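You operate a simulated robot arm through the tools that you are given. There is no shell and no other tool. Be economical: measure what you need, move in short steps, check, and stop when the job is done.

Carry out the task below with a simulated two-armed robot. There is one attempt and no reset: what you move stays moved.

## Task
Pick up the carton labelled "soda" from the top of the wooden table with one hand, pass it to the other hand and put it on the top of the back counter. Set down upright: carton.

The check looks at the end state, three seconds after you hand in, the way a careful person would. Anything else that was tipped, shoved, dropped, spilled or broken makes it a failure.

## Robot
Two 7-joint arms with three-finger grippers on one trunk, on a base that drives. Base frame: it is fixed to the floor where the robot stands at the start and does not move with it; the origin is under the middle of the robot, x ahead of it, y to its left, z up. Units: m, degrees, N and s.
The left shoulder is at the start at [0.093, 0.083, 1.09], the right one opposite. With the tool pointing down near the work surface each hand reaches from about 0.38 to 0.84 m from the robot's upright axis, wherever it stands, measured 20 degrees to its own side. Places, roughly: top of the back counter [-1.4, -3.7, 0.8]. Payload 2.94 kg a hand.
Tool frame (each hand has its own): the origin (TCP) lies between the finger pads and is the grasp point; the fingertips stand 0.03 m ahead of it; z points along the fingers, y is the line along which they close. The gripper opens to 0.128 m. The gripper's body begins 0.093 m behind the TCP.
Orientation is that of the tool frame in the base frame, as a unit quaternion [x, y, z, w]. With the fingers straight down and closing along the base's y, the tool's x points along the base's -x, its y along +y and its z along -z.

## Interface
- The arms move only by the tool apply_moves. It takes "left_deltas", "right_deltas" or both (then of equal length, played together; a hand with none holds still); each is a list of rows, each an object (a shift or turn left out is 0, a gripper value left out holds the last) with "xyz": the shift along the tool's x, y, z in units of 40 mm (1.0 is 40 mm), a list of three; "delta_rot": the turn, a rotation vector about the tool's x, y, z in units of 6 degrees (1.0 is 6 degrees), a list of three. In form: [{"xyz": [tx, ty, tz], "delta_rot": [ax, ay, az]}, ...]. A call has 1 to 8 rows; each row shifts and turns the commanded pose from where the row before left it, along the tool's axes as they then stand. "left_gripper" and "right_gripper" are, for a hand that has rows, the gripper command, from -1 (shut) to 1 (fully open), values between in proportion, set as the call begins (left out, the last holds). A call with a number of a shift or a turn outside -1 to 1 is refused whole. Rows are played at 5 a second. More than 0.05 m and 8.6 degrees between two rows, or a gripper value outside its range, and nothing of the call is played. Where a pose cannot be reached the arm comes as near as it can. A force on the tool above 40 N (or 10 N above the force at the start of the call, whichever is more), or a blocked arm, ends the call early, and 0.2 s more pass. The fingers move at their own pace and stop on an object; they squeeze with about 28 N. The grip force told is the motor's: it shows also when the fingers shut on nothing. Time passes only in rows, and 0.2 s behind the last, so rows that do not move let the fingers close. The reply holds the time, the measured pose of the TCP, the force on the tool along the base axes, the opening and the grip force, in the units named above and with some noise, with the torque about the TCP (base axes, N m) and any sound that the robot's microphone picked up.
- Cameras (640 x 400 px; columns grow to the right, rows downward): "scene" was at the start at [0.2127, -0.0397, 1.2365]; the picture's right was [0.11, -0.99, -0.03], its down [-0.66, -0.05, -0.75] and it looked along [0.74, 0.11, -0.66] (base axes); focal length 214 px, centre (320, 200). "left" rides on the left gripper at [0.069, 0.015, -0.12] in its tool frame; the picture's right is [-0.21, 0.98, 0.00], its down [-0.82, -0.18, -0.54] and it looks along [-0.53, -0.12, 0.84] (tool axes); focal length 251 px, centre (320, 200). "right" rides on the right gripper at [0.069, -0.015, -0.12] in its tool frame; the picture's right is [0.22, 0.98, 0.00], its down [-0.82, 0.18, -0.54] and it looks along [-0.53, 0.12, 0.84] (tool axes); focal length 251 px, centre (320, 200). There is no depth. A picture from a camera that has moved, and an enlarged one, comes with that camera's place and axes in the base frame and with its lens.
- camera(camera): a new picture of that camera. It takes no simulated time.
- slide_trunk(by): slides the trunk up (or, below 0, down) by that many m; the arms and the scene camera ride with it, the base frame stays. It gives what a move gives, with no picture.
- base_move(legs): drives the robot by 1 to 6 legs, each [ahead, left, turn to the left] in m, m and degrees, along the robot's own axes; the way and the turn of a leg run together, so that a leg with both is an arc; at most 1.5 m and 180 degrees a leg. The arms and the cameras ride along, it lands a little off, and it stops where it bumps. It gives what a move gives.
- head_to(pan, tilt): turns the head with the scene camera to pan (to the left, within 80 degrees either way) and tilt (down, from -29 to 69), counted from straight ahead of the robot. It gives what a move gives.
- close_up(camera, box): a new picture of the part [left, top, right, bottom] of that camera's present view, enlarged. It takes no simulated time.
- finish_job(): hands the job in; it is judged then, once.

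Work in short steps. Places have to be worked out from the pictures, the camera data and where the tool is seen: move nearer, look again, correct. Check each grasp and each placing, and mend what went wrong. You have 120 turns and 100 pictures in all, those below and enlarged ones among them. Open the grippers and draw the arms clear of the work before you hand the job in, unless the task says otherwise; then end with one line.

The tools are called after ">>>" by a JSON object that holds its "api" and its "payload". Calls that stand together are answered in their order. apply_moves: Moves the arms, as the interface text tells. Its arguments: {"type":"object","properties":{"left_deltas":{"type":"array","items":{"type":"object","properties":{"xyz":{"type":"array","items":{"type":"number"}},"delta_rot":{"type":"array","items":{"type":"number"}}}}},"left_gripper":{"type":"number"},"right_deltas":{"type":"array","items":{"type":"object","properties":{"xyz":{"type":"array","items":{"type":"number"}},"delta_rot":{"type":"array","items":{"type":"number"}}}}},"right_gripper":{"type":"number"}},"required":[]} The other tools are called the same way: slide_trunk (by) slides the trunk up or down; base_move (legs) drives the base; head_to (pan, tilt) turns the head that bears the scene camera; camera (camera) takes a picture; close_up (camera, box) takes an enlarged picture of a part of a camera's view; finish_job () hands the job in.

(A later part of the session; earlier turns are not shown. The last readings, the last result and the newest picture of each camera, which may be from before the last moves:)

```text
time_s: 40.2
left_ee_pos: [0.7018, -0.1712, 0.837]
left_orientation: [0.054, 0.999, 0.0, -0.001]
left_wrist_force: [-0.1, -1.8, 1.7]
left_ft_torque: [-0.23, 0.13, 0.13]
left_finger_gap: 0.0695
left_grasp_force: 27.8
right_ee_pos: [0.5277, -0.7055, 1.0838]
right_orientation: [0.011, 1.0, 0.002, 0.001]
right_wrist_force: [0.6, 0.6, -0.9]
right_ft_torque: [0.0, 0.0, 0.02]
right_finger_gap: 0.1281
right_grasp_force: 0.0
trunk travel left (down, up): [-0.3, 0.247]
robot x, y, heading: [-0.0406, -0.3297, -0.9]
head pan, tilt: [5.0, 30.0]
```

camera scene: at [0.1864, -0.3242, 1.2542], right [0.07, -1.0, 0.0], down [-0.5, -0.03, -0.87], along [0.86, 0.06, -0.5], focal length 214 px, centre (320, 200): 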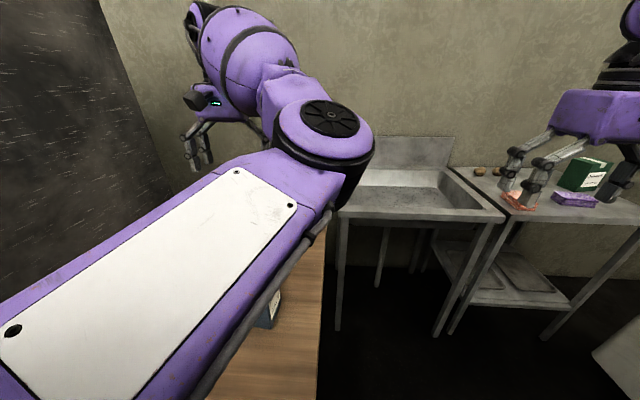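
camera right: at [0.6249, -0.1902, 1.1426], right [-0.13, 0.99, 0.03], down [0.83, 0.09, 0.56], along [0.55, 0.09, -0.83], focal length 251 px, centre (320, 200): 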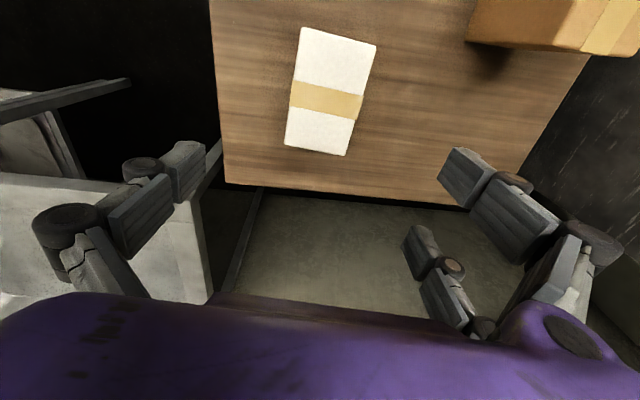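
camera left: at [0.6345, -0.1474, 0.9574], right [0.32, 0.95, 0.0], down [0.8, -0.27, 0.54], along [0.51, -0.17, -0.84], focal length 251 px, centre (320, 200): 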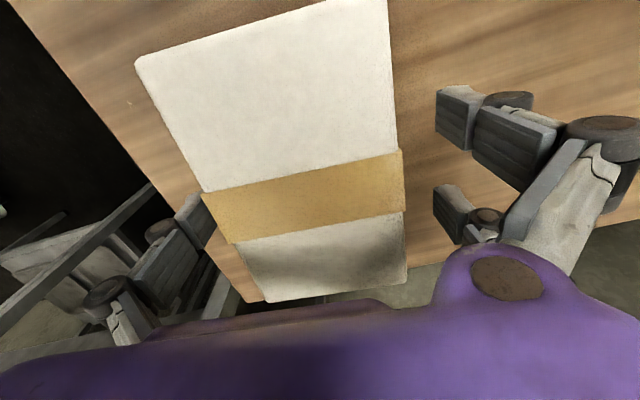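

The grip holds at a 69.5 mm opening. I'll lift slowly.

>>> {"api": "apply_moves", "payload": {"left_deltas": [{"xyz": [0, 0, -0.5]}, {"xyz": [0, 0, -0.8]}, {"xyz": [0, 0, -0.8]}, {"xyz": [0, 0, -0.8]}, {"xyz": [0, 0, -0.8]}, {"xyz": [0, 0, -0.8]}, {"xyz": [0, 0, -0.8]}]}}

>>> {"api": "camera", "payload": {"camera": "left"}}

>>> {"api": "camera", "payload": {"camera": "right"}}

```text
time_s: 41.8
left_ee_pos: [0.7034, -0.1703, 1.0488]
left_orientation: [0.053, 0.999, -0.001, -0.002]
left_wrist_force: [0.1, 0.6, -3.7]
left_ft_torque: [-0.01, -0.06, 0.0]
left_finger_gap: 0.0696
left_grasp_force: 28.5
right_ee_pos: [0.5278, -0.7057, 1.0847]
right_orientation: [0.01, 1.0, 0.002, 0.002]
right_wrist_force: [0.5, -0.2, -0.1]
right_ft_torque: [0.01, -0.02, 0.03]
right_finger_gap: 0.1278
right_grasp_force: 0.1
trunk travel left (down, up): [-0.3, 0.247]
robot x, y, heading: [-0.0402, -0.3301, -1.3]
head pan, tilt: [5.0, 30.0]
```

```text
74 pictures are left
camera left: at [0.6382, -0.1485, 1.1697], right [0.32, 0.95, 0.0], down [0.8, -0.27, 0.54], along [0.51, -0.17, -0.84], focal length 251 px, centre (320, 200)
```

left: 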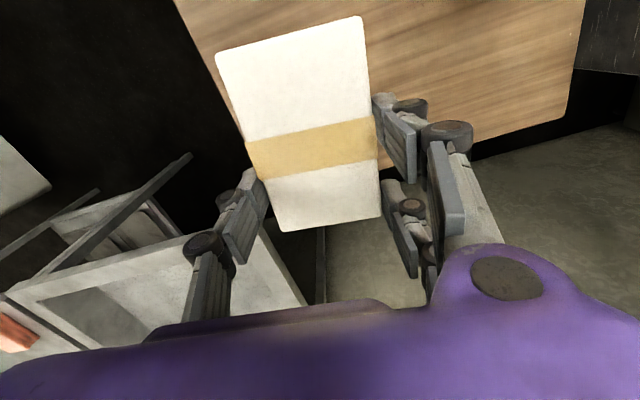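

```text
73 pictures are left
camera right: at [0.4576, -0.7211, 1.2038], right [-0.19, 0.98, 0.0], down [0.82, 0.16, 0.54], along [0.53, 0.11, -0.84], focal length 251 px, centre (320, 200)
```

right: 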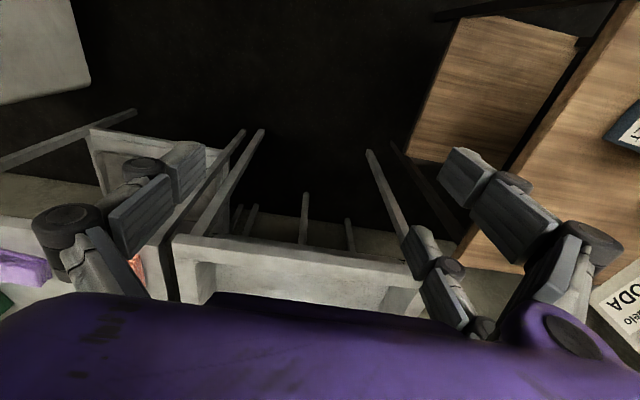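

It's lifted cleanly, weighing about 3.7 N. I'll back away from the table into open floor for the handover.

>>> {"api": "base_move", "payload": {"legs": [[-0.5, 0, 0]]}}

>>> {"api": "head_to", "payload": {"pan": 0, "tilt": 30}}

>>> {"api": "camera", "payload": {"camera": "scene"}}

```text
time_s: 44.7
left_ee_pos: [0.2358, -0.1626, 1.049]
left_orientation: [0.052, 0.999, -0.001, -0.001]
left_wrist_force: [0.0, -0.2, -4.6]
left_ft_torque: [0.0, -0.03, 0.0]
left_finger_gap: 0.0697
left_grasp_force: 27.8
right_ee_pos: [0.0604, -0.6961, 1.0845]
right_orientation: [0.01, 1.0, 0.002, 0.003]
right_wrist_force: [0.1, -0.6, 0.8]
right_ft_torque: [0.0, 0.01, -0.02]
right_finger_gap: 0.1278
right_grasp_force: 0.1
trunk travel left (down, up): [-0.3, 0.247]
robot x, y, heading: [-0.5113, -0.3196, -1.2]
head pan, tilt: [5.0, 30.0]
stopped in leg 1: the robot was blocked; the commanded pose is now the measured one
```

```text
time_s: 45.3
left_ee_pos: [0.2382, -0.1636, 1.0496]
left_orientation: [0.053, 0.999, -0.001, -0.001]
left_wrist_force: [-0.9, 0.1, -3.2]
left_ft_torque: [0.0, -0.08, 0.01]
left_finger_gap: 0.0698
left_grasp_force: 27.8
right_ee_pos: [0.0609, -0.698, 1.0854]
right_orientation: [0.01, 1.0, 0.002, 0.001]
right_wrist_force: [-0.9, 0.0, -0.4]
right_ft_torque: [0.0, -0.02, -0.02]
right_finger_gap: 0.1277
right_grasp_force: 0.1
trunk travel left (down, up): [-0.3, 0.247]
robot x, y, heading: [-0.5099, -0.3195, -0.7]
head pan, tilt: [0.0, 30.0]
```

```text
72 pictures are left
camera scene: at [-0.2814, -0.3249, 1.2541], right [-0.02, -1.0, 0.0], down [-0.5, 0.01, -0.87], along [0.87, -0.02, -0.5], focal length 214 px, centre (320, 200)
```

scene: 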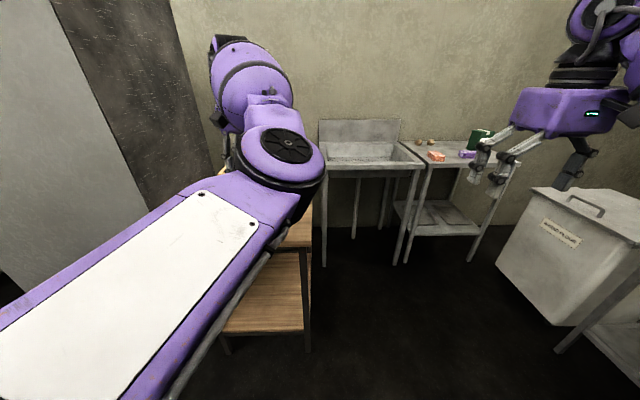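

Something behind stopped the base, but there's room enough here. I'll rotate the held carton counter-clockwise (from above) by about 48° so its free half faces the right arm.

>>> {"api": "apply_moves", "payload": {"left_deltas": [{"delta_rot": [0, 0, -1]}, {"delta_rot": [0, 0, -1]}, {"delta_rot": [0, 0, -1]}, {"delta_rot": [0, 0, -1]}, {"delta_rot": [0, 0, -1]}, {"delta_rot": [0, 0, -1]}, {"delta_rot": [0, 0, -1]}, {"delta_rot": [0, 0, -1]}]}}

>>> {"api": "camera", "payload": {"camera": "scene"}}

>>> {"api": "camera", "payload": {"camera": "right"}}

```text
time_s: 47.1
left_ee_pos: [0.2364, -0.1623, 1.051]
left_orientation: [-0.359, 0.933, -0.001, -0.001]
left_wrist_force: [-0.8, -0.1, -3.5]
left_ft_torque: [0.04, -0.04, 0.01]
left_finger_gap: 0.0696
left_grasp_force: 27.8
right_ee_pos: [0.0609, -0.6974, 1.085]
right_orientation: [0.011, 1.0, 0.001, 0.002]
right_wrist_force: [-0.3, 0.1, 0.1]
right_ft_torque: [-0.02, -0.04, 0.0]
right_finger_gap: 0.128
right_grasp_force: 0.0
trunk travel left (down, up): [-0.3, 0.247]
robot x, y, heading: [-0.5072, -0.3202, -1.0]
head pan, tilt: [0.0, 30.0]
```

```text
71 pictures are left
camera scene: at [-0.2814, -0.325, 1.2541], right [-0.02, -1.0, 0.0], down [-0.5, 0.01, -0.87], along [0.87, -0.02, -0.5], focal length 214 px, centre (320, 200)
```

scene: 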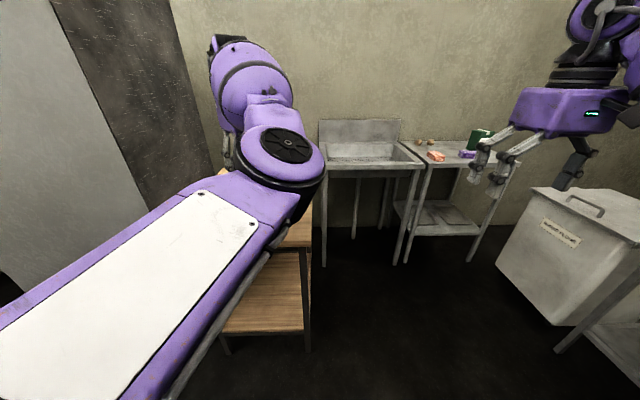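

```text
70 pictures are left
camera right: at [-0.0096, -0.7139, 1.2041], right [-0.19, 0.98, 0.0], down [0.82, 0.16, 0.55], along [0.53, 0.11, -0.84], focal length 251 px, centre (320, 200)
```

right: 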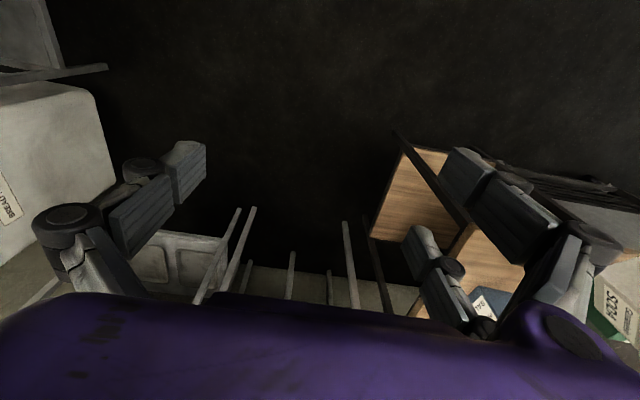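

The rotation went well. I'll shift the left hand a bit further left and turn the carton another 36°, so the right hand can come in almost from the right and stay clear of the left elbow.

>>> {"api": "apply_moves", "payload": {"left_deltas": [{"xyz": [-0.67, 0.74, 0]}, {"xyz": [-0.67, 0.74, 0]}, {"delta_rot": [0, 0, -1]}, {"delta_rot": [0, 0, -1]}, {"delta_rot": [0, 0, -1]}, {"delta_rot": [0, 0, -1]}, {"delta_rot": [0, 0, -1]}, {"delta_rot": [0, 0, -1]}]}}

>>> {"api": "camera", "payload": {"camera": "left"}}

```text
time_s: 48.9
left_ee_pos: [0.2379, -0.0842, 1.0508]
left_orientation: [-0.63, 0.777, 0.0, 0.0]
left_wrist_force: [0.3, -0.3, -3.1]
left_ft_torque: [0.03, 0.01, 0.01]
left_finger_gap: 0.0699
left_grasp_force: 28.0
right_ee_pos: [0.0594, -0.6979, 1.0843]
right_orientation: [0.011, 1.0, 0.003, 0.003]
right_wrist_force: [0.3, 1.0, -0.3]
right_ft_torque: [-0.01, -0.03, -0.01]
right_finger_gap: 0.1279
right_grasp_force: 0.2
trunk travel left (down, up): [-0.3, 0.247]
robot x, y, heading: [-0.5078, -0.3247, -1.6]
head pan, tilt: [0.0, 30.0]
```

```text
69 pictures are left
camera left: at [0.2086, -0.1482, 1.1708], right [-0.91, 0.41, 0.0], down [0.35, 0.77, 0.54], along [0.22, 0.49, -0.84], focal length 251 px, centre (320, 200)
```

left: 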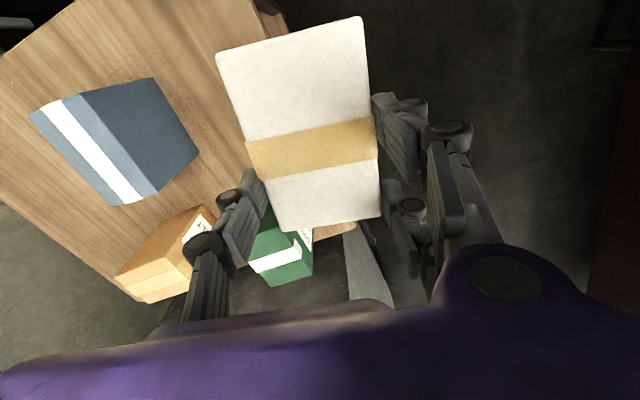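

The carton's free half now points towards the right arm, centred about [0.234, -0.104] with a long-axis yaw of 78°. The right hand's target is TCP ≈ [0.229, -0.134, 1.03], heading 78° and pitched 40° down. I'll yaw it in place first.

>>> {"api": "apply_moves", "payload": {"right_deltas": [{"xyz": [0, 0, -0.2], "delta_rot": [0, 0, -1]}, {"xyz": [0, 0, -0.2], "delta_rot": [0, 0, -1]}, {"xyz": [0, 0, -0.2], "delta_rot": [0, 0, -1]}, {"xyz": [0, 0, -0.2], "delta_rot": [0, 0, -1]}, {"xyz": [0, 0, -0.2], "delta_rot": [0, 0, -1]}, {"xyz": [0, 0, -0.2], "delta_rot": [0, 0, -1]}, {"xyz": [0, 0, -0.2], "delta_rot": [0, 0, -1]}, {"xyz": [0, 0, -0.2], "delta_rot": [0, 0, -1]}]}}

>>> {"api": "apply_moves", "payload": {"right_deltas": [{"delta_rot": [0, 0, -1]}, {"delta_rot": [0, 0, -1]}, {"delta_rot": [0, 0, -1]}, {"delta_rot": [0, 0, -1]}, {"delta_rot": [0, 0, -1]}, {"delta_rot": [0, -1, 0]}, {"delta_rot": [0, -1, 0]}, {"delta_rot": [0, -1, 0]}]}}

>>> {"api": "head_to", "payload": {"pan": -15, "tilt": 20}}

>>> {"api": "camera", "payload": {"camera": "scene"}}

```text
time_s: 50.7
left_ee_pos: [0.2381, -0.0828, 1.0502]
left_orientation: [-0.629, 0.778, 0.0, -0.002]
left_wrist_force: [-0.1, -0.8, -5.0]
left_ft_torque: [0.09, 0.0, 0.01]
left_finger_gap: 0.0698
left_grasp_force: 27.9
right_ee_pos: [-0.0042, -0.5868, 1.1145]
right_orientation: [-0.397, 0.918, 0.001, 0.003]
right_wrist_force: [0.2, 0.5, 0.0]
right_ft_torque: [0.02, 0.01, -0.03]
right_finger_gap: 0.1283
right_grasp_force: 0.0
right hand out of reach, approached as far as the arm can: row 4, 5, 6, 7, 8
trunk travel left (down, up): [-0.3, 0.247]
robot x, y, heading: [-0.5059, -0.3231, -1.0]
head pan, tilt: [0.0, 30.0]
```

```text
time_s: 52.5
left_ee_pos: [0.2374, -0.0837, 1.0511]
left_orientation: [-0.629, 0.778, 0.0, -0.001]
left_wrist_force: [1.1, 0.1, -3.4]
left_ft_torque: [0.08, -0.02, 0.01]
left_finger_gap: 0.0697
left_grasp_force: 28.5
right_ee_pos: [-0.0855, -0.4806, 1.0858]
right_orientation: [-0.613, 0.774, 0.098, 0.126]
right_wrist_force: [0.4, 0.1, 0.7]
right_ft_torque: [0.0, 0.03, 0.0]
right_finger_gap: 0.1281
right_grasp_force: 0.0
right hand out of reach, approached as far as the arm can: row 1, 2, 3, 4, 5
trunk travel left (down, up): [-0.3, 0.247]
robot x, y, heading: [-0.5051, -0.3199, -1.0]
head pan, tilt: [0.0, 30.0]
```

```text
time_s: 53.3
left_ee_pos: [0.2374, -0.0841, 1.05]
left_orientation: [-0.629, 0.777, 0.0, -0.001]
left_wrist_force: [0.7, -0.2, -3.0]
left_ft_torque: [0.08, -0.04, 0.01]
left_finger_gap: 0.0697
left_grasp_force: 27.7
right_ee_pos: [-0.0845, -0.4809, 1.0858]
right_orientation: [-0.613, 0.774, 0.097, 0.127]
right_wrist_force: [0.4, 0.0, -0.4]
right_ft_torque: [0.02, -0.03, 0.01]
right_finger_gap: 0.128
right_grasp_force: 0.1
trunk travel left (down, up): [-0.3, 0.247]
robot x, y, heading: [-0.5061, -0.319, -1.0]
head pan, tilt: [-15.0, 20.0]
```

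```text
68 pictures are left
camera scene: at [-0.2825, -0.3491, 1.2701], right [-0.28, -0.96, 0.0], down [-0.33, 0.1, -0.94], along [0.9, -0.26, -0.34], focal length 214 px, centre (320, 200)
```

scene: 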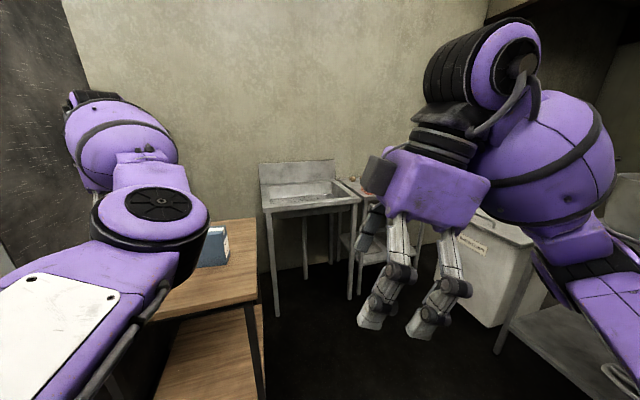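

The right arm reached the yaw but drifted inward along a joint limit, to about [-0.085, -0.48, 1.086]. I'll check the view from its own camera.

>>> {"api": "camera", "payload": {"camera": "right"}}

```text
67 pictures are left
camera right: at [-0.0943, -0.5862, 1.1779], right [-1.0, 0.03, -0.07], down [-0.04, 0.64, 0.77], along [0.06, 0.77, -0.63], focal length 251 px, centre (320, 200)
```

right: 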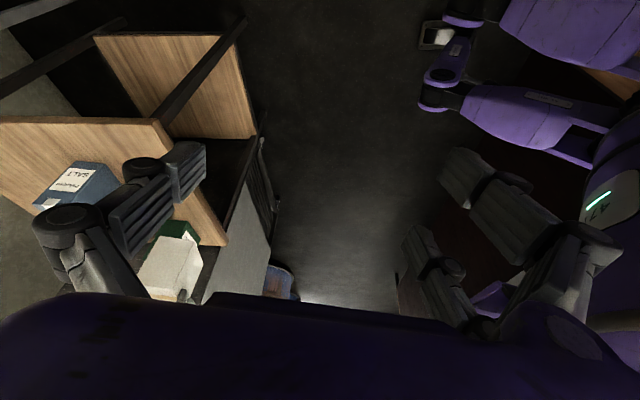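

Its camera view is consistent. I'll move it to +x ahead of the standoff point while adding the remaining pitch.

>>> {"api": "apply_moves", "payload": {"right_deltas": [{"xyz": [-0.2, -0.99, 0], "delta_rot": [0, -0.75, 0]}, {"xyz": [-0.2, -0.99, 0], "delta_rot": [0, -0.75, 0]}, {"xyz": [-0.2, -0.99, 0], "delta_rot": [0, -0.75, 0]}, {"xyz": [-0.2, -0.99, 0], "delta_rot": [0, -0.75, 0]}, {"xyz": [-0.2, -0.99, 0], "delta_rot": [0, -0.75, 0]}, {"xyz": [-0.2, -0.99, 0], "delta_rot": [0, -0.75, 0]}, {"xyz": [-0.2, -0.99, 0], "delta_rot": [0, -0.75, 0]}]}}

>>> {"api": "camera", "payload": {"camera": "right"}}

>>> {"api": "camera", "payload": {"camera": "scene"}}

```text
time_s: 54.9
left_ee_pos: [0.2379, -0.0842, 1.0497]
left_orientation: [-0.629, 0.778, -0.001, 0.0]
left_wrist_force: [0.5, -0.9, -3.3]
left_ft_torque: [0.02, 0.0, 0.01]
left_finger_gap: 0.0697
left_grasp_force: 28.1
right_ee_pos: [-0.0292, -0.419, 1.1552]
right_orientation: [-0.561, 0.713, 0.26, 0.331]
right_wrist_force: [0.3, 0.3, -1.1]
right_ft_torque: [0.03, -0.01, 0.0]
right_finger_gap: 0.1281
right_grasp_force: 0.1
right hand out of reach, approached as far as the arm can: row 1, 2, 3, 4, 5, 6, 7
trunk travel left (down, up): [-0.3, 0.247]
robot x, y, heading: [-0.5081, -0.3243, -1.0]
head pan, tilt: [-15.0, 20.0]
```

```text
66 pictures are left
camera right: at [-0.0477, -0.5566, 1.1792], right [-0.98, 0.09, -0.16], down [-0.15, 0.16, 0.98], along [0.12, 0.98, -0.14], focal length 251 px, centre (320, 200)
```

right: 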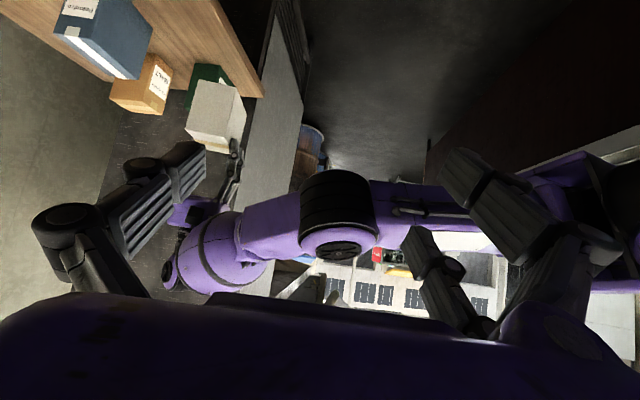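

```text
65 pictures are left
camera scene: at [-0.2827, -0.3491, 1.2702], right [-0.28, -0.96, 0.0], down [-0.33, 0.1, -0.94], along [0.9, -0.26, -0.34], focal length 214 px, centre (320, 200)
```

scene: 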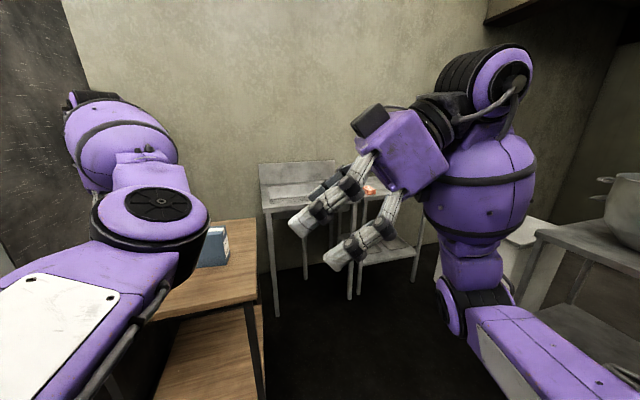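

The right wrist is at its yaw limit this way round, but the gripper is symmetric. Turning it 180° about its own axis gives the same grasp line from the middle of its joint range, so I'll roll it clockwise in steps.

>>> {"api": "apply_moves", "payload": {"right_deltas": [{"delta_rot": [0, 0, 1]}, {"delta_rot": [0, 0, 1]}, {"delta_rot": [0, 0, 1]}, {"delta_rot": [0, 0, 1]}, {"delta_rot": [0, 0, 1]}, {"delta_rot": [0, 0, 1]}, {"delta_rot": [0, 0, 1]}, {"delta_rot": [0, 0, 1]}]}}

>>> {"api": "apply_moves", "payload": {"right_deltas": [{"delta_rot": [0, 0, 1]}, {"delta_rot": [0, 0, 1]}, {"delta_rot": [0, 0, 1]}, {"delta_rot": [0, 0, 1]}, {"delta_rot": [0, 0, 1]}, {"delta_rot": [0, 0, 1]}, {"delta_rot": [0, 0, 1]}]}}

>>> {"api": "camera", "payload": {"camera": "scene"}}

```text
time_s: 56.7
left_ee_pos: [0.2382, -0.0841, 1.0502]
left_orientation: [-0.629, 0.778, -0.001, -0.001]
left_wrist_force: [0.6, 0.1, -4.0]
left_ft_torque: [0.08, -0.03, -0.02]
left_finger_gap: 0.0699
left_grasp_force: 28.0
right_ee_pos: [-0.0308, -0.4176, 1.1525]
right_orientation: [-0.225, 0.879, 0.373, 0.195]
right_wrist_force: [0.0, 0.1, 1.0]
right_ft_torque: [0.01, 0.0, 0.02]
right_finger_gap: 0.1281
right_grasp_force: 0.0
trunk travel left (down, up): [-0.3, 0.247]
robot x, y, heading: [-0.5049, -0.3221, -1.1]
head pan, tilt: [-15.0, 20.0]
```

```text
time_s: 58.3
left_ee_pos: [0.237, -0.0826, 1.0503]
left_orientation: [-0.628, 0.778, 0.0, -0.001]
left_wrist_force: [-0.5, 0.1, -4.1]
left_ft_torque: [0.06, -0.02, -0.03]
left_finger_gap: 0.0698
left_grasp_force: 28.6
right_ee_pos: [-0.0306, -0.4182, 1.1531]
right_orientation: [0.104, 0.901, 0.417, 0.048]
right_wrist_force: [0.4, 0.1, -0.1]
right_ft_torque: [-0.01, 0.02, 0.03]
right_finger_gap: 0.1282
right_grasp_force: 0.1
trunk travel left (down, up): [-0.3, 0.247]
robot x, y, heading: [-0.5085, -0.3237, -1.1]
head pan, tilt: [-15.0, 20.0]
```

```text
64 pictures are left
camera scene: at [-0.2827, -0.3491, 1.2702], right [-0.28, -0.96, 0.0], down [-0.33, 0.1, -0.94], along [0.9, -0.26, -0.34], focal length 214 px, centre (320, 200)
```

scene: 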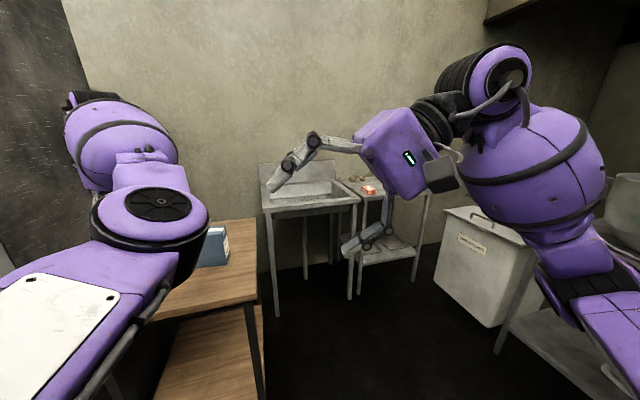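

It rolls freely with no drift. I'll continue the remaining 90°.

>>> {"api": "apply_moves", "payload": {"right_deltas": [{"delta_rot": [0, 0, 1]}, {"delta_rot": [0, 0, 1]}, {"delta_rot": [0, 0, 1]}, {"delta_rot": [0, 0, 1]}, {"delta_rot": [0, 0, 1]}, {"delta_rot": [0, 0, 1]}, {"delta_rot": [0, 0, 1]}, {"delta_rot": [0, 0, 1]}]}}

>>> {"api": "apply_moves", "payload": {"right_deltas": [{"delta_rot": [0, 0, 1]}, {"delta_rot": [0, 0, 1]}, {"delta_rot": [0, 0, 1]}, {"delta_rot": [0, 0, 1]}, {"delta_rot": [0, 0, 1]}, {"delta_rot": [0, 0, 1]}, {"delta_rot": [0, 0, 1]}]}}

>>> {"api": "camera", "payload": {"camera": "scene"}}

>>> {"api": "camera", "payload": {"camera": "right"}}

```text
time_s: 60.1
left_ee_pos: [0.2382, -0.0835, 1.0492]
left_orientation: [-0.628, 0.778, -0.001, -0.002]
left_wrist_force: [-0.3, 0.3, -3.1]
left_ft_torque: [0.08, -0.04, -0.03]
left_finger_gap: 0.0698
left_grasp_force: 28.3
right_ee_pos: [-0.0313, -0.4181, 1.1537]
right_orientation: [0.461, 0.781, 0.402, -0.125]
right_wrist_force: [0.0, 0.0, -0.8]
right_ft_torque: [-0.01, 0.03, 0.0]
right_finger_gap: 0.1278
right_grasp_force: 0.1
trunk travel left (down, up): [-0.3, 0.247]
robot x, y, heading: [-0.5065, -0.3178, -1.1]
head pan, tilt: [-15.0, 20.0]
```

```text
time_s: 61.7
left_ee_pos: [0.2387, -0.0841, 1.0503]
left_orientation: [-0.629, 0.778, -0.001, -0.002]
left_wrist_force: [0.0, 0.3, -2.8]
left_ft_torque: [0.04, -0.04, -0.03]
left_finger_gap: 0.0696
left_grasp_force: 28.0
right_ee_pos: [-0.0319, -0.4176, 1.1539]
right_orientation: [0.711, 0.563, 0.332, -0.26]
right_wrist_force: [-0.2, -0.3, -0.1]
right_ft_torque: [0.0, 0.04, 0.01]
right_finger_gap: 0.1281
right_grasp_force: 0.1
trunk travel left (down, up): [-0.3, 0.247]
robot x, y, heading: [-0.5107, -0.3219, -1.1]
head pan, tilt: [-15.0, 20.0]
```

```text
63 pictures are left
camera scene: at [-0.2827, -0.3491, 1.2702], right [-0.28, -0.96, 0.0], down [-0.33, 0.1, -0.94], along [0.9, -0.26, -0.34], focal length 214 px, centre (320, 200)
```

scene: 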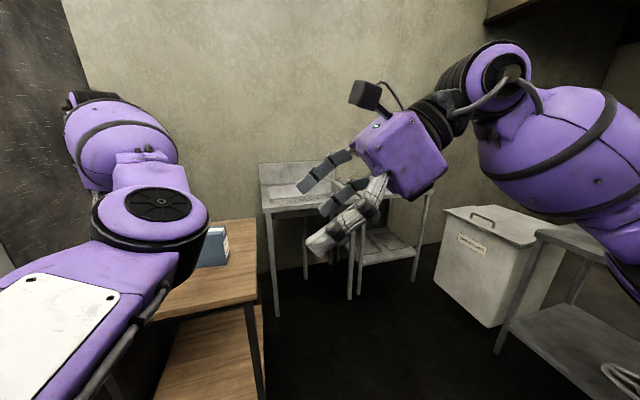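

```text
62 pictures are left
camera right: at [-0.0571, -0.4615, 1.2838], right [0.98, -0.09, 0.17], down [-0.04, -0.96, -0.28], along [0.18, 0.27, -0.95], focal length 251 px, centre (320, 200)
```

right: 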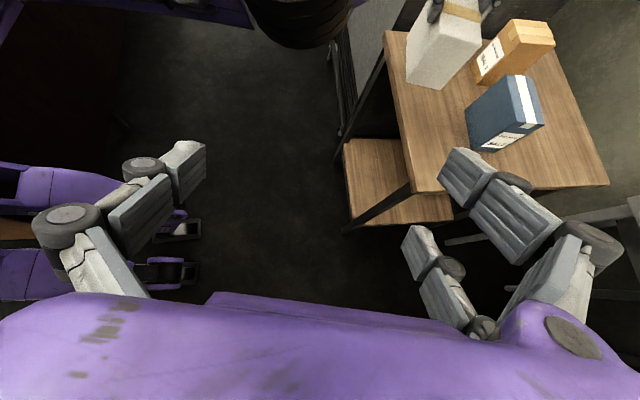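

The camera now sits on top of the right hand, with heading 76° and pitch 40°. I'll move it to +x and flatten the pitch to about 18°, which keeps the two hand cameras apart.

>>> {"api": "apply_moves", "payload": {"right_deltas": [{"xyz": [0.1, 0.95, 0.15], "delta_rot": [0, 0.61, 0]}, {"xyz": [0.1, 0.95, 0.15], "delta_rot": [0, 0.61, 0]}, {"xyz": [0.1, 0.95, 0.15], "delta_rot": [0, 0.61, 0]}, {"xyz": [0.1, 0.95, 0.15], "delta_rot": [0, 0.61, 0]}, {"xyz": [0.1, 0.95, 0.15], "delta_rot": [0, 0.61, 0]}, {"xyz": [0.1, 0.95, 0.15], "delta_rot": [0, 0.61, 0]}]}}

>>> {"api": "camera", "payload": {"camera": "scene"}}

>>> {"api": "camera", "payload": {"camera": "right"}}

```text
time_s: 63.1
left_ee_pos: [0.2385, -0.0848, 1.0499]
left_orientation: [-0.629, 0.777, -0.001, 0.0]
left_wrist_force: [-0.1, 0.5, -3.1]
left_ft_torque: [0.09, -0.01, 0.01]
left_finger_gap: 0.0696
left_grasp_force: 28.5
right_ee_pos: [0.2034, -0.4282, 1.157]
right_orientation: [0.634, 0.504, 0.46, -0.363]
right_wrist_force: [0.5, 0.4, -0.3]
right_ft_torque: [-0.01, 0.02, -0.01]
right_finger_gap: 0.1282
right_grasp_force: 0.0
trunk travel left (down, up): [-0.3, 0.247]
robot x, y, heading: [-0.5069, -0.3206, -0.9]
head pan, tilt: [-15.0, 20.0]
```

```text
61 pictures are left
camera scene: at [-0.282, -0.3491, 1.2701], right [-0.28, -0.96, 0.0], down [-0.33, 0.1, -0.94], along [0.9, -0.26, -0.34], focal length 214 px, centre (320, 200)
```

scene: 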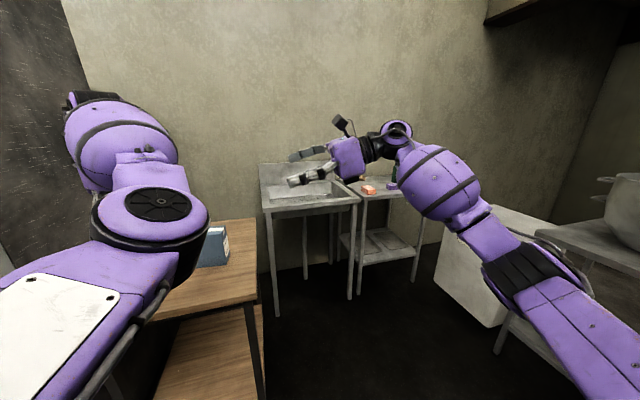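

```text
60 pictures are left
camera right: at [0.1669, -0.5165, 1.2596], right [0.97, -0.16, 0.21], down [0.0, -0.79, -0.61], along [0.26, 0.59, -0.76], focal length 251 px, centre (320, 200)
```

right: 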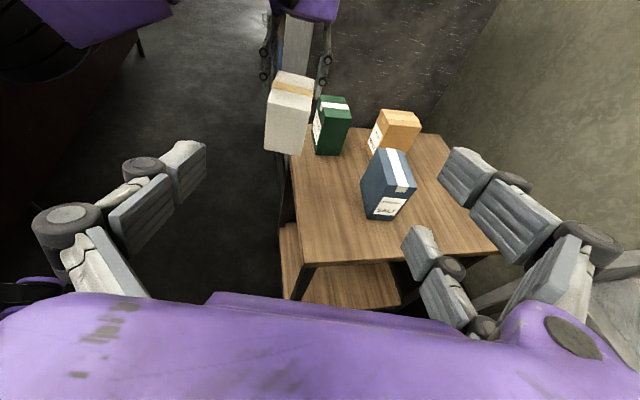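

Fully reachable here, and the carton sits where expected. I'll advance to the standoff 0.12 m short of the grasp.

>>> {"api": "apply_moves", "payload": {"right_deltas": [{"xyz": [-0.19, -0.22, 0.98]}, {"xyz": [-0.19, -0.22, 0.98]}, {"xyz": [-0.19, -0.22, 0.98]}, {"xyz": [-0.19, -0.22, 0.98]}, {"xyz": [-0.19, -0.22, 0.98]}, {"xyz": [0, 0, 0]}], "right_gripper": 1}}

>>> {"api": "camera", "payload": {"camera": "right"}}

>>> {"api": "camera", "payload": {"camera": "left"}}

>>> {"api": "camera", "payload": {"camera": "scene"}}

```text
time_s: 64.5
left_ee_pos: [0.2376, -0.0834, 1.0501]
left_orientation: [-0.629, 0.778, -0.001, -0.001]
left_wrist_force: [-0.2, -0.5, -2.1]
left_ft_torque: [0.06, -0.03, 0.0]
left_finger_gap: 0.0698
left_grasp_force: 28.0
right_ee_pos: [0.1982, -0.2463, 1.0606]
right_orientation: [0.634, 0.504, 0.46, -0.363]
right_wrist_force: [0.2, 0.1, 0.2]
right_ft_torque: [0.0, 0.0, 0.0]
right_finger_gap: 0.1282
right_grasp_force: 0.0
trunk travel left (down, up): [-0.3, 0.247]
robot x, y, heading: [-0.5114, -0.3234, -1.0]
head pan, tilt: [-15.0, 20.0]
```

```text
59 pictures are left
camera right: at [0.1621, -0.3341, 1.1627], right [0.97, -0.16, 0.21], down [0.0, -0.79, -0.61], along [0.26, 0.59, -0.76], focal length 251 px, centre (320, 200)
```

right: 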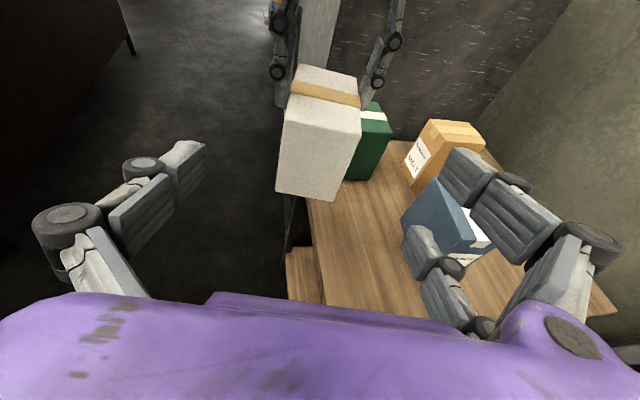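

```text
58 pictures are left
camera left: at [0.2085, -0.148, 1.1707], right [-0.91, 0.41, 0.0], down [0.35, 0.77, 0.54], along [0.22, 0.49, -0.84], focal length 251 px, centre (320, 200)
```

left: 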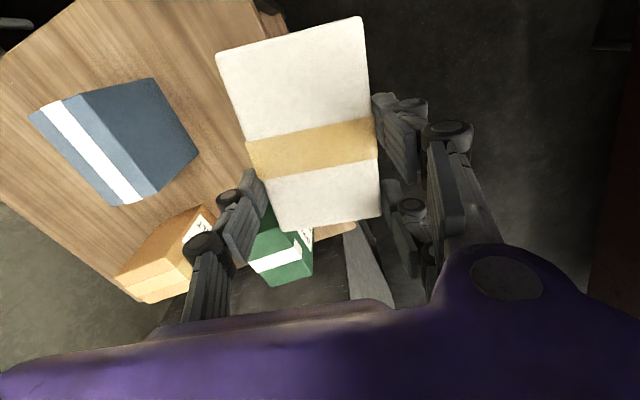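

```text
57 pictures are left
camera scene: at [-0.2826, -0.3489, 1.2702], right [-0.28, -0.96, 0.0], down [-0.33, 0.1, -0.94], along [0.9, -0.26, -0.34], focal length 214 px, centre (320, 200)
```

scene: 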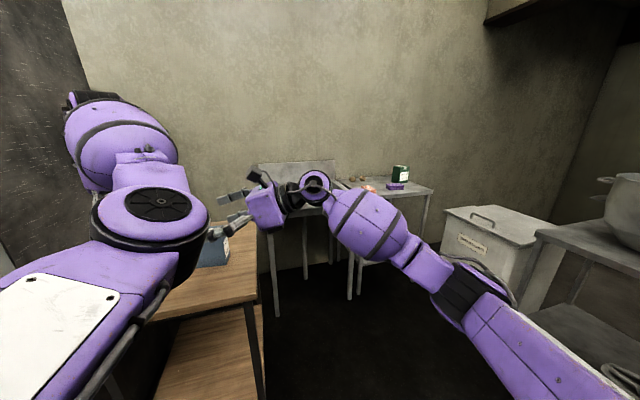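

Both views together show the carton sits lower in the left hand than planned, with its top at z≈1.043 and bottom at ≈0.942, but it's stable. The near-face centre is at [0.221, -0.156]. I'll aim the right TCP at [0.229, -0.121, 0.995] and advance.

>>> {"api": "apply_moves", "payload": {"right_deltas": [{"xyz": [-0.55, 0.03, 0]}, {"xyz": [0, 0, 0.8]}, {"xyz": [0, 0, 0.8]}, {"xyz": [0, 0, 0]}]}}

>>> {"api": "camera", "payload": {"camera": "right"}}

```text
time_s: 65.5
left_ee_pos: [0.2379, -0.0838, 1.0498]
left_orientation: [-0.629, 0.778, -0.001, -0.001]
left_wrist_force: [0.1, 0.0, -2.3]
left_ft_torque: [0.07, -0.07, 0.0]
left_finger_gap: 0.0698
left_grasp_force: 27.9
right_ee_pos: [0.2115, -0.1943, 1.0191]
right_orientation: [0.634, 0.505, 0.46, -0.363]
right_wrist_force: [-0.2, 0.2, -0.6]
right_ft_torque: [0.01, 0.0, 0.02]
right_finger_gap: 0.128
right_grasp_force: 0.0
trunk travel left (down, up): [-0.3, 0.247]
robot x, y, heading: [-0.5081, -0.3229, -1.1]
head pan, tilt: [-15.0, 20.0]
```

```text
56 pictures are left
camera right: at [0.1756, -0.2818, 1.1211], right [0.97, -0.16, 0.21], down [0.0, -0.79, -0.61], along [0.26, 0.59, -0.76], focal length 251 px, centre (320, 200)
```

right: 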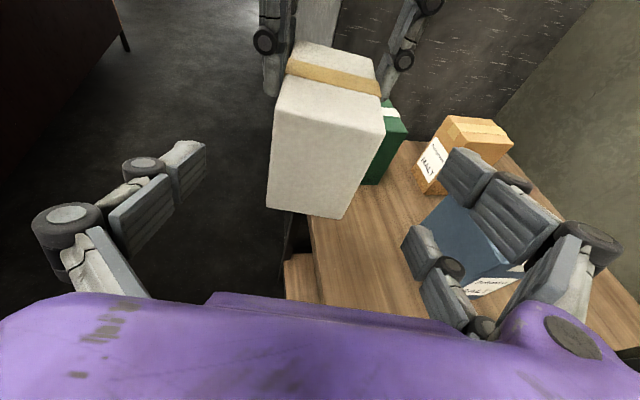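

The carton is centred between the open fingers. I'll advance the last 80 mm.

>>> {"api": "apply_moves", "payload": {"right_deltas": [{"xyz": [0, 0, 0.65]}, {"xyz": [0, 0, 0.65]}, {"xyz": [0, 0, 0.65]}, {"xyz": [0, 0, 0]}]}}

>>> {"api": "camera", "payload": {"camera": "right"}}

>>> {"api": "camera", "payload": {"camera": "left"}}

```text
time_s: 66.5
left_ee_pos: [0.237, -0.0841, 1.05]
left_orientation: [-0.629, 0.778, 0.0, -0.002]
left_wrist_force: [-0.1, -0.1, -4.1]
left_ft_torque: [0.03, -0.03, -0.01]
left_finger_gap: 0.0695
left_grasp_force: 28.3
right_ee_pos: [0.2293, -0.1233, 0.995]
right_orientation: [0.635, 0.505, 0.46, -0.362]
right_wrist_force: [0.0, -1.0, -0.6]
right_ft_torque: [0.02, 0.01, -0.02]
right_finger_gap: 0.128
right_grasp_force: 0.0
trunk travel left (down, up): [-0.3, 0.247]
robot x, y, heading: [-0.5074, -0.3159, -1.0]
head pan, tilt: [-15.0, 20.0]
```

```text
55 pictures are left
camera right: at [0.1922, -0.2099, 1.0976], right [0.97, -0.16, 0.21], down [0.0, -0.79, -0.61], along [0.26, 0.59, -0.76], focal length 251 px, centre (320, 200)
```

right: 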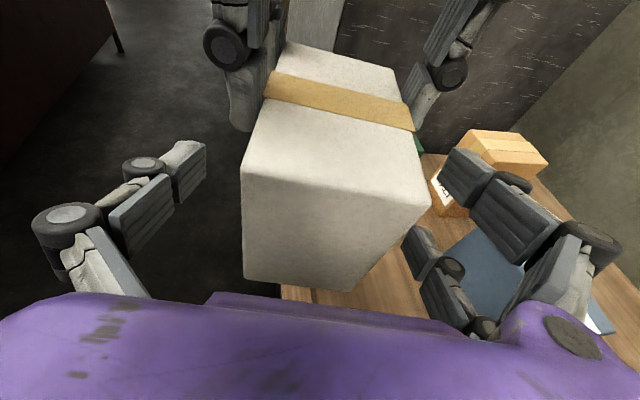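

```text
54 pictures are left
camera left: at [0.2085, -0.148, 1.1707], right [-0.91, 0.41, 0.0], down [0.35, 0.77, 0.54], along [0.22, 0.49, -0.84], focal length 251 px, centre (320, 200)
```

left: 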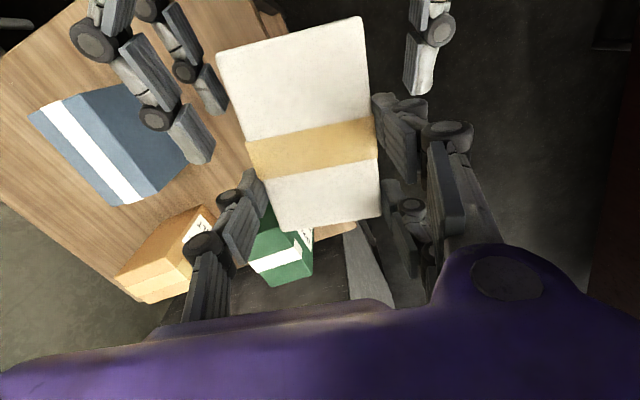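

The right fingers straddle the carton evenly and well clear of the left ones. I'll close the right gripper.

>>> {"api": "apply_moves", "payload": {"right_deltas": [{"xyz": [0, 0, 0]}, {"xyz": [0, 0, 0]}, {"xyz": [0, 0, 0]}, {"xyz": [0, 0, 0]}, {"xyz": [0, 0, 0]}], "right_gripper": -1}}

>>> {"api": "camera", "payload": {"camera": "right"}}

```text
time_s: 67.7
left_ee_pos: [0.2375, -0.0825, 1.0494]
left_orientation: [-0.63, 0.777, 0.002, -0.003]
left_wrist_force: [-32.4, 7.8, -5.0]
left_ft_torque: [0.26, 0.34, -0.24]
left_finger_gap: 0.0697
left_grasp_force: 28.3
right_ee_pos: [0.2332, -0.1239, 0.9955]
right_orientation: [0.636, 0.502, 0.461, -0.362]
right_wrist_force: [32.9, -8.1, 2.4]
right_ft_torque: [0.33, 1.37, -1.19]
right_finger_gap: 0.0807
right_grasp_force: 28.3
trunk travel left (down, up): [-0.3, 0.247]
robot x, y, heading: [-0.5091, -0.3225, -1.0]
head pan, tilt: [-15.0, 20.0]
```

```text
53 pictures are left
camera right: at [0.1945, -0.2123, 1.0978], right [0.96, -0.16, 0.21], down [0.0, -0.79, -0.61], along [0.26, 0.59, -0.76], focal length 251 px, centre (320, 200)
```

right: 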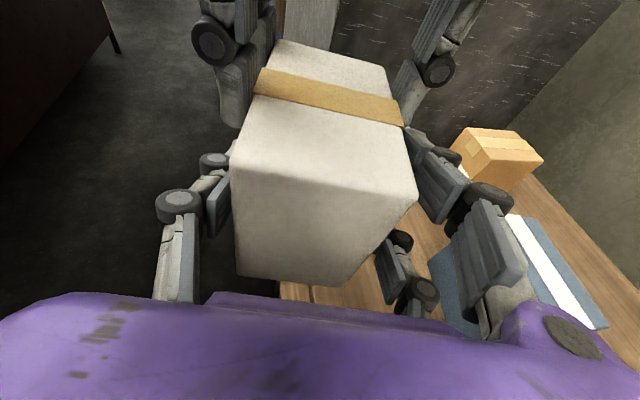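

Force of about 33 N along x shows only the +x finger is pressing, with the gap at 81 mm, so the right hand is a few mm off centre. I'll shift it about 6 mm along its closing axis to relax this.

>>> {"api": "apply_moves", "payload": {"right_deltas": [{"xyz": [0, 0.08, 0]}, {"xyz": [0, 0.08, 0]}, {"xyz": [0, 0, 0]}, {"xyz": [0, 0, 0]}]}}

```text
time_s: 68.7
left_ee_pos: [0.2376, -0.0832, 1.0495]
left_orientation: [-0.629, 0.777, 0.0, 0.001]
left_wrist_force: [-0.9, 19.2, -10.4]
left_ft_torque: [0.89, -0.59, 0.24]
left_finger_gap: 0.0697
left_grasp_force: 28.1
right_ee_pos: [0.2348, -0.123, 0.9941]
right_orientation: [0.634, 0.506, 0.459, -0.364]
right_wrist_force: [0.4, -20.0, 6.1]
right_ft_torque: [0.56, 0.53, -0.3]
right_finger_gap: 0.08
right_grasp_force: 27.7
trunk travel left (down, up): [-0.3, 0.247]
robot x, y, heading: [-0.5056, -0.3206, -1.3]
head pan, tilt: [-15.0, 20.0]
```

The x force is gone, but the gap stays at 80 mm and there's now a 20 N push along y. I'll look at the contact from both hands.

>>> {"api": "camera", "payload": {"camera": "right"}}

>>> {"api": "camera", "payload": {"camera": "left"}}

```text
52 pictures are left
camera right: at [0.1978, -0.2115, 1.0974], right [0.97, -0.15, 0.21], down [0.0, -0.79, -0.61], along [0.26, 0.59, -0.76], focal length 251 px, centre (320, 200)
```

right: 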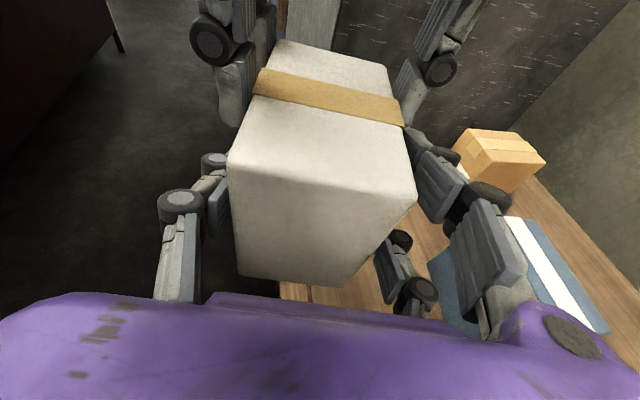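

```text
51 pictures are left
camera left: at [0.2088, -0.1473, 1.1705], right [-0.91, 0.41, 0.0], down [0.35, 0.77, 0.54], along [0.22, 0.49, -0.84], focal length 251 px, centre (320, 200)
```

left: 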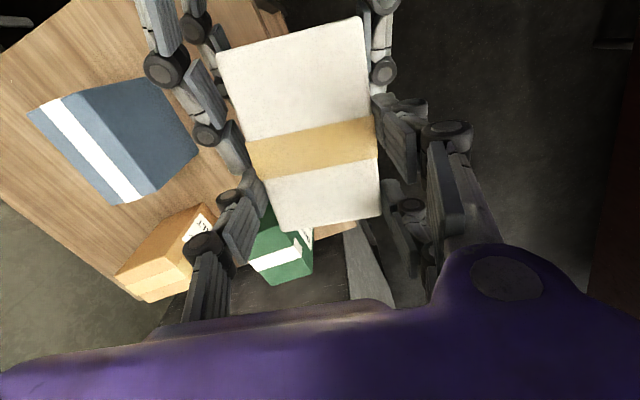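

The right fingertips appear to touch the left fingers. I'll open, pull back 15 mm, drop about 8 mm, and close again.

>>> {"api": "apply_moves", "payload": {"right_deltas": [{"xyz": [0, 0, 0]}, {"xyz": [0, 0, 0]}, {"xyz": [-0.1, -0.05, -0.2]}, {"xyz": [-0.1, 0, -0.2]}, {"xyz": [0, 0, 0]}], "right_gripper": 1}}

>>> {"api": "apply_moves", "payload": {"right_deltas": [{"xyz": [0, 0, 0]}, {"xyz": [0, 0, 0]}, {"xyz": [0, 0, 0]}, {"xyz": [0, 0, 0]}, {"xyz": [0, 0, 0]}], "right_gripper": -1}}

>>> {"api": "camera", "payload": {"camera": "left"}}

```text
time_s: 69.9
left_ee_pos: [0.2381, -0.0837, 1.0496]
left_orientation: [-0.628, 0.778, -0.001, 0.0]
left_wrist_force: [-0.2, 0.5, -3.8]
left_ft_torque: [0.04, -0.04, 0.01]
left_finger_gap: 0.0698
left_grasp_force: 28.1
right_ee_pos: [0.2279, -0.1423, 0.9912]
right_orientation: [0.634, 0.505, 0.46, -0.364]
right_wrist_force: [-0.6, -0.1, -0.6]
right_ft_torque: [0.0, 0.01, -0.01]
right_finger_gap: 0.1281
right_grasp_force: 0.0
trunk travel left (down, up): [-0.3, 0.247]
robot x, y, heading: [-0.5079, -0.3208, -1.1]
head pan, tilt: [-15.0, 20.0]
```

```text
time_s: 71.1
left_ee_pos: [0.2396, -0.0824, 1.0511]
left_orientation: [-0.629, 0.778, -0.001, 0.003]
left_wrist_force: [30.2, 4.2, -4.7]
left_ft_torque: [0.18, -1.06, 0.31]
left_finger_gap: 0.0696
left_grasp_force: 27.7
right_ee_pos: [0.2279, -0.1415, 0.9917]
right_orientation: [0.633, 0.507, 0.458, -0.364]
right_wrist_force: [-29.2, -5.7, 0.3]
right_ft_torque: [0.25, -0.73, 1.36]
right_finger_gap: 0.0696
right_grasp_force: 27.9
trunk travel left (down, up): [-0.3, 0.247]
robot x, y, heading: [-0.509, -0.3224, -1.1]
head pan, tilt: [-15.0, 20.0]
```

```text
50 pictures are left
camera left: at [0.2092, -0.1479, 1.1706], right [-0.91, 0.41, 0.0], down [0.35, 0.76, 0.54], along [0.23, 0.49, -0.84], focal length 251 px, centre (320, 200)
```

left: 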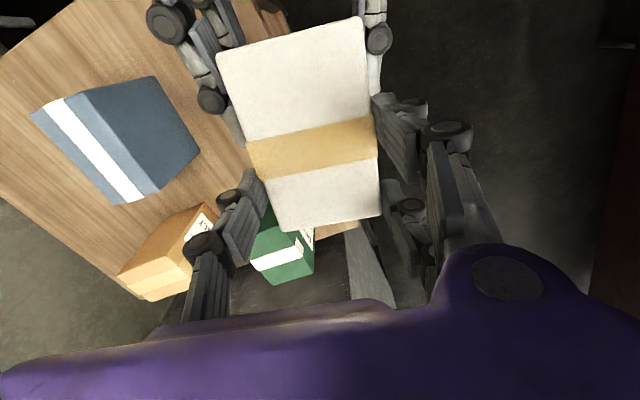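

The gap is now 69.6 mm with full contact on both sides. I'll shift the right hand about 6 mm the other way to remove the 29 N side load.

>>> {"api": "apply_moves", "payload": {"right_deltas": [{"xyz": [0, -0.07, 0]}, {"xyz": [0, -0.07, 0]}, {"xyz": [0, 0, 0]}]}}

```text
time_s: 71.9
left_ee_pos: [0.2379, -0.0837, 1.0499]
left_orientation: [-0.628, 0.778, 0.0, -0.002]
left_wrist_force: [9.6, -0.4, -3.1]
left_ft_torque: [0.29, -0.52, -0.24]
left_finger_gap: 0.0695
left_grasp_force: 28.2
right_ee_pos: [0.2244, -0.1421, 0.9915]
right_orientation: [0.635, 0.503, 0.461, -0.362]
right_wrist_force: [-10.0, 0.7, 0.1]
right_ft_torque: [-0.24, -0.05, 0.84]
right_finger_gap: 0.0698
right_grasp_force: 27.6
trunk travel left (down, up): [-0.3, 0.247]
robot x, y, heading: [-0.5068, -0.3179, -0.9]
head pan, tilt: [-15.0, 20.0]
```

The loads are small now, so I'll open the left gripper a little and check that the right hand alone holds the carton.

>>> {"api": "apply_moves", "payload": {"left_deltas": [{"xyz": [0, 0, 0]}, {"xyz": [0, 0, 0]}, {"xyz": [0, 0, 0]}], "left_gripper": 0.35}}

>>> {"api": "camera", "payload": {"camera": "left"}}

>>> {"api": "camera", "payload": {"camera": "right"}}

```text
time_s: 72.7
left_ee_pos: [0.239, -0.0844, 1.0495]
left_orientation: [-0.629, 0.777, 0.0, -0.001]
left_wrist_force: [0.4, 0.1, -0.5]
left_ft_torque: [0.0, 0.01, 0.0]
left_finger_gap: 0.0865
left_grasp_force: 0.0
right_ee_pos: [0.2239, -0.1407, 0.9902]
right_orientation: [0.635, 0.503, 0.461, -0.362]
right_wrist_force: [0.3, 0.9, -0.1]
right_ft_torque: [-0.13, 0.05, -0.01]
right_finger_gap: 0.0698
right_grasp_force: 28.1
trunk travel left (down, up): [-0.3, 0.247]
robot x, y, heading: [-0.5054, -0.3193, -1.3]
head pan, tilt: [-15.0, 20.0]
```

```text
49 pictures are left
camera left: at [0.2084, -0.1481, 1.1709], right [-0.91, 0.41, 0.0], down [0.35, 0.77, 0.54], along [0.22, 0.49, -0.84], focal length 251 px, centre (320, 200)
```

left: 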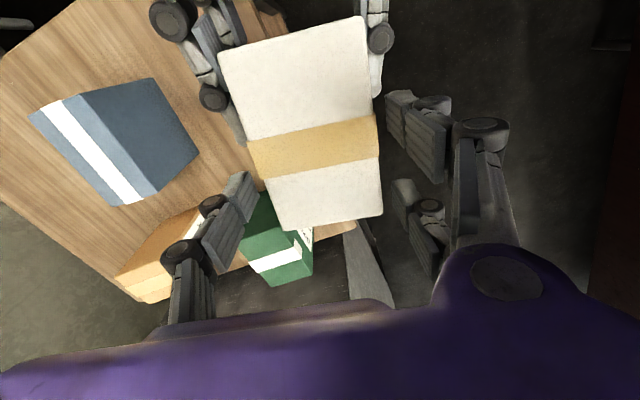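

```text
48 pictures are left
camera right: at [0.1875, -0.2293, 1.0938], right [0.97, -0.16, 0.21], down [0.0, -0.79, -0.61], along [0.26, 0.59, -0.76], focal length 251 px, centre (320, 200)
```

right: 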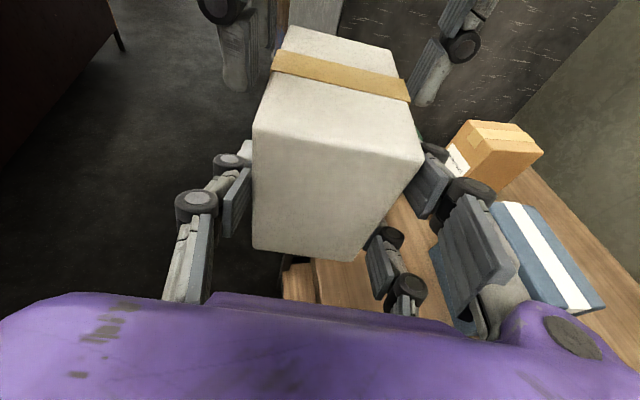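

The right hand holds the carton alone. I'll raise the left hand straight up and out of the way.

>>> {"api": "apply_moves", "payload": {"left_deltas": [{"xyz": [0, 0, -0.5]}, {"xyz": [0, 0, -1]}, {"xyz": [0, 0, -1]}, {"xyz": [0, 0, -1]}]}}

>>> {"api": "camera", "payload": {"camera": "right"}}

```text
time_s: 73.7
left_ee_pos: [0.2374, -0.0818, 1.1896]
left_orientation: [-0.629, 0.777, 0.0, 0.0]
left_wrist_force: [-0.3, -0.8, -0.5]
left_ft_torque: [0.05, 0.03, -0.01]
left_finger_gap: 0.0865
left_grasp_force: 0.2
right_ee_pos: [0.2234, -0.1411, 0.9911]
right_orientation: [0.635, 0.504, 0.46, -0.362]
right_wrist_force: [-0.2, -0.4, -0.7]
right_ft_torque: [-0.12, 0.0, -0.02]
right_finger_gap: 0.0695
right_grasp_force: 28.3
trunk travel left (down, up): [-0.3, 0.247]
robot x, y, heading: [-0.5028, -0.3226, -1.1]
head pan, tilt: [-15.0, 20.0]
```

```text
47 pictures are left
camera right: at [0.1872, -0.2287, 1.0941], right [0.97, -0.16, 0.21], down [0.0, -0.79, -0.61], along [0.26, 0.59, -0.76], focal length 251 px, centre (320, 200)
```

right: 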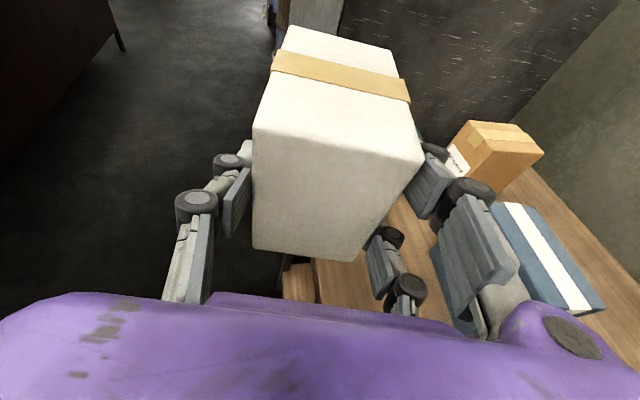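

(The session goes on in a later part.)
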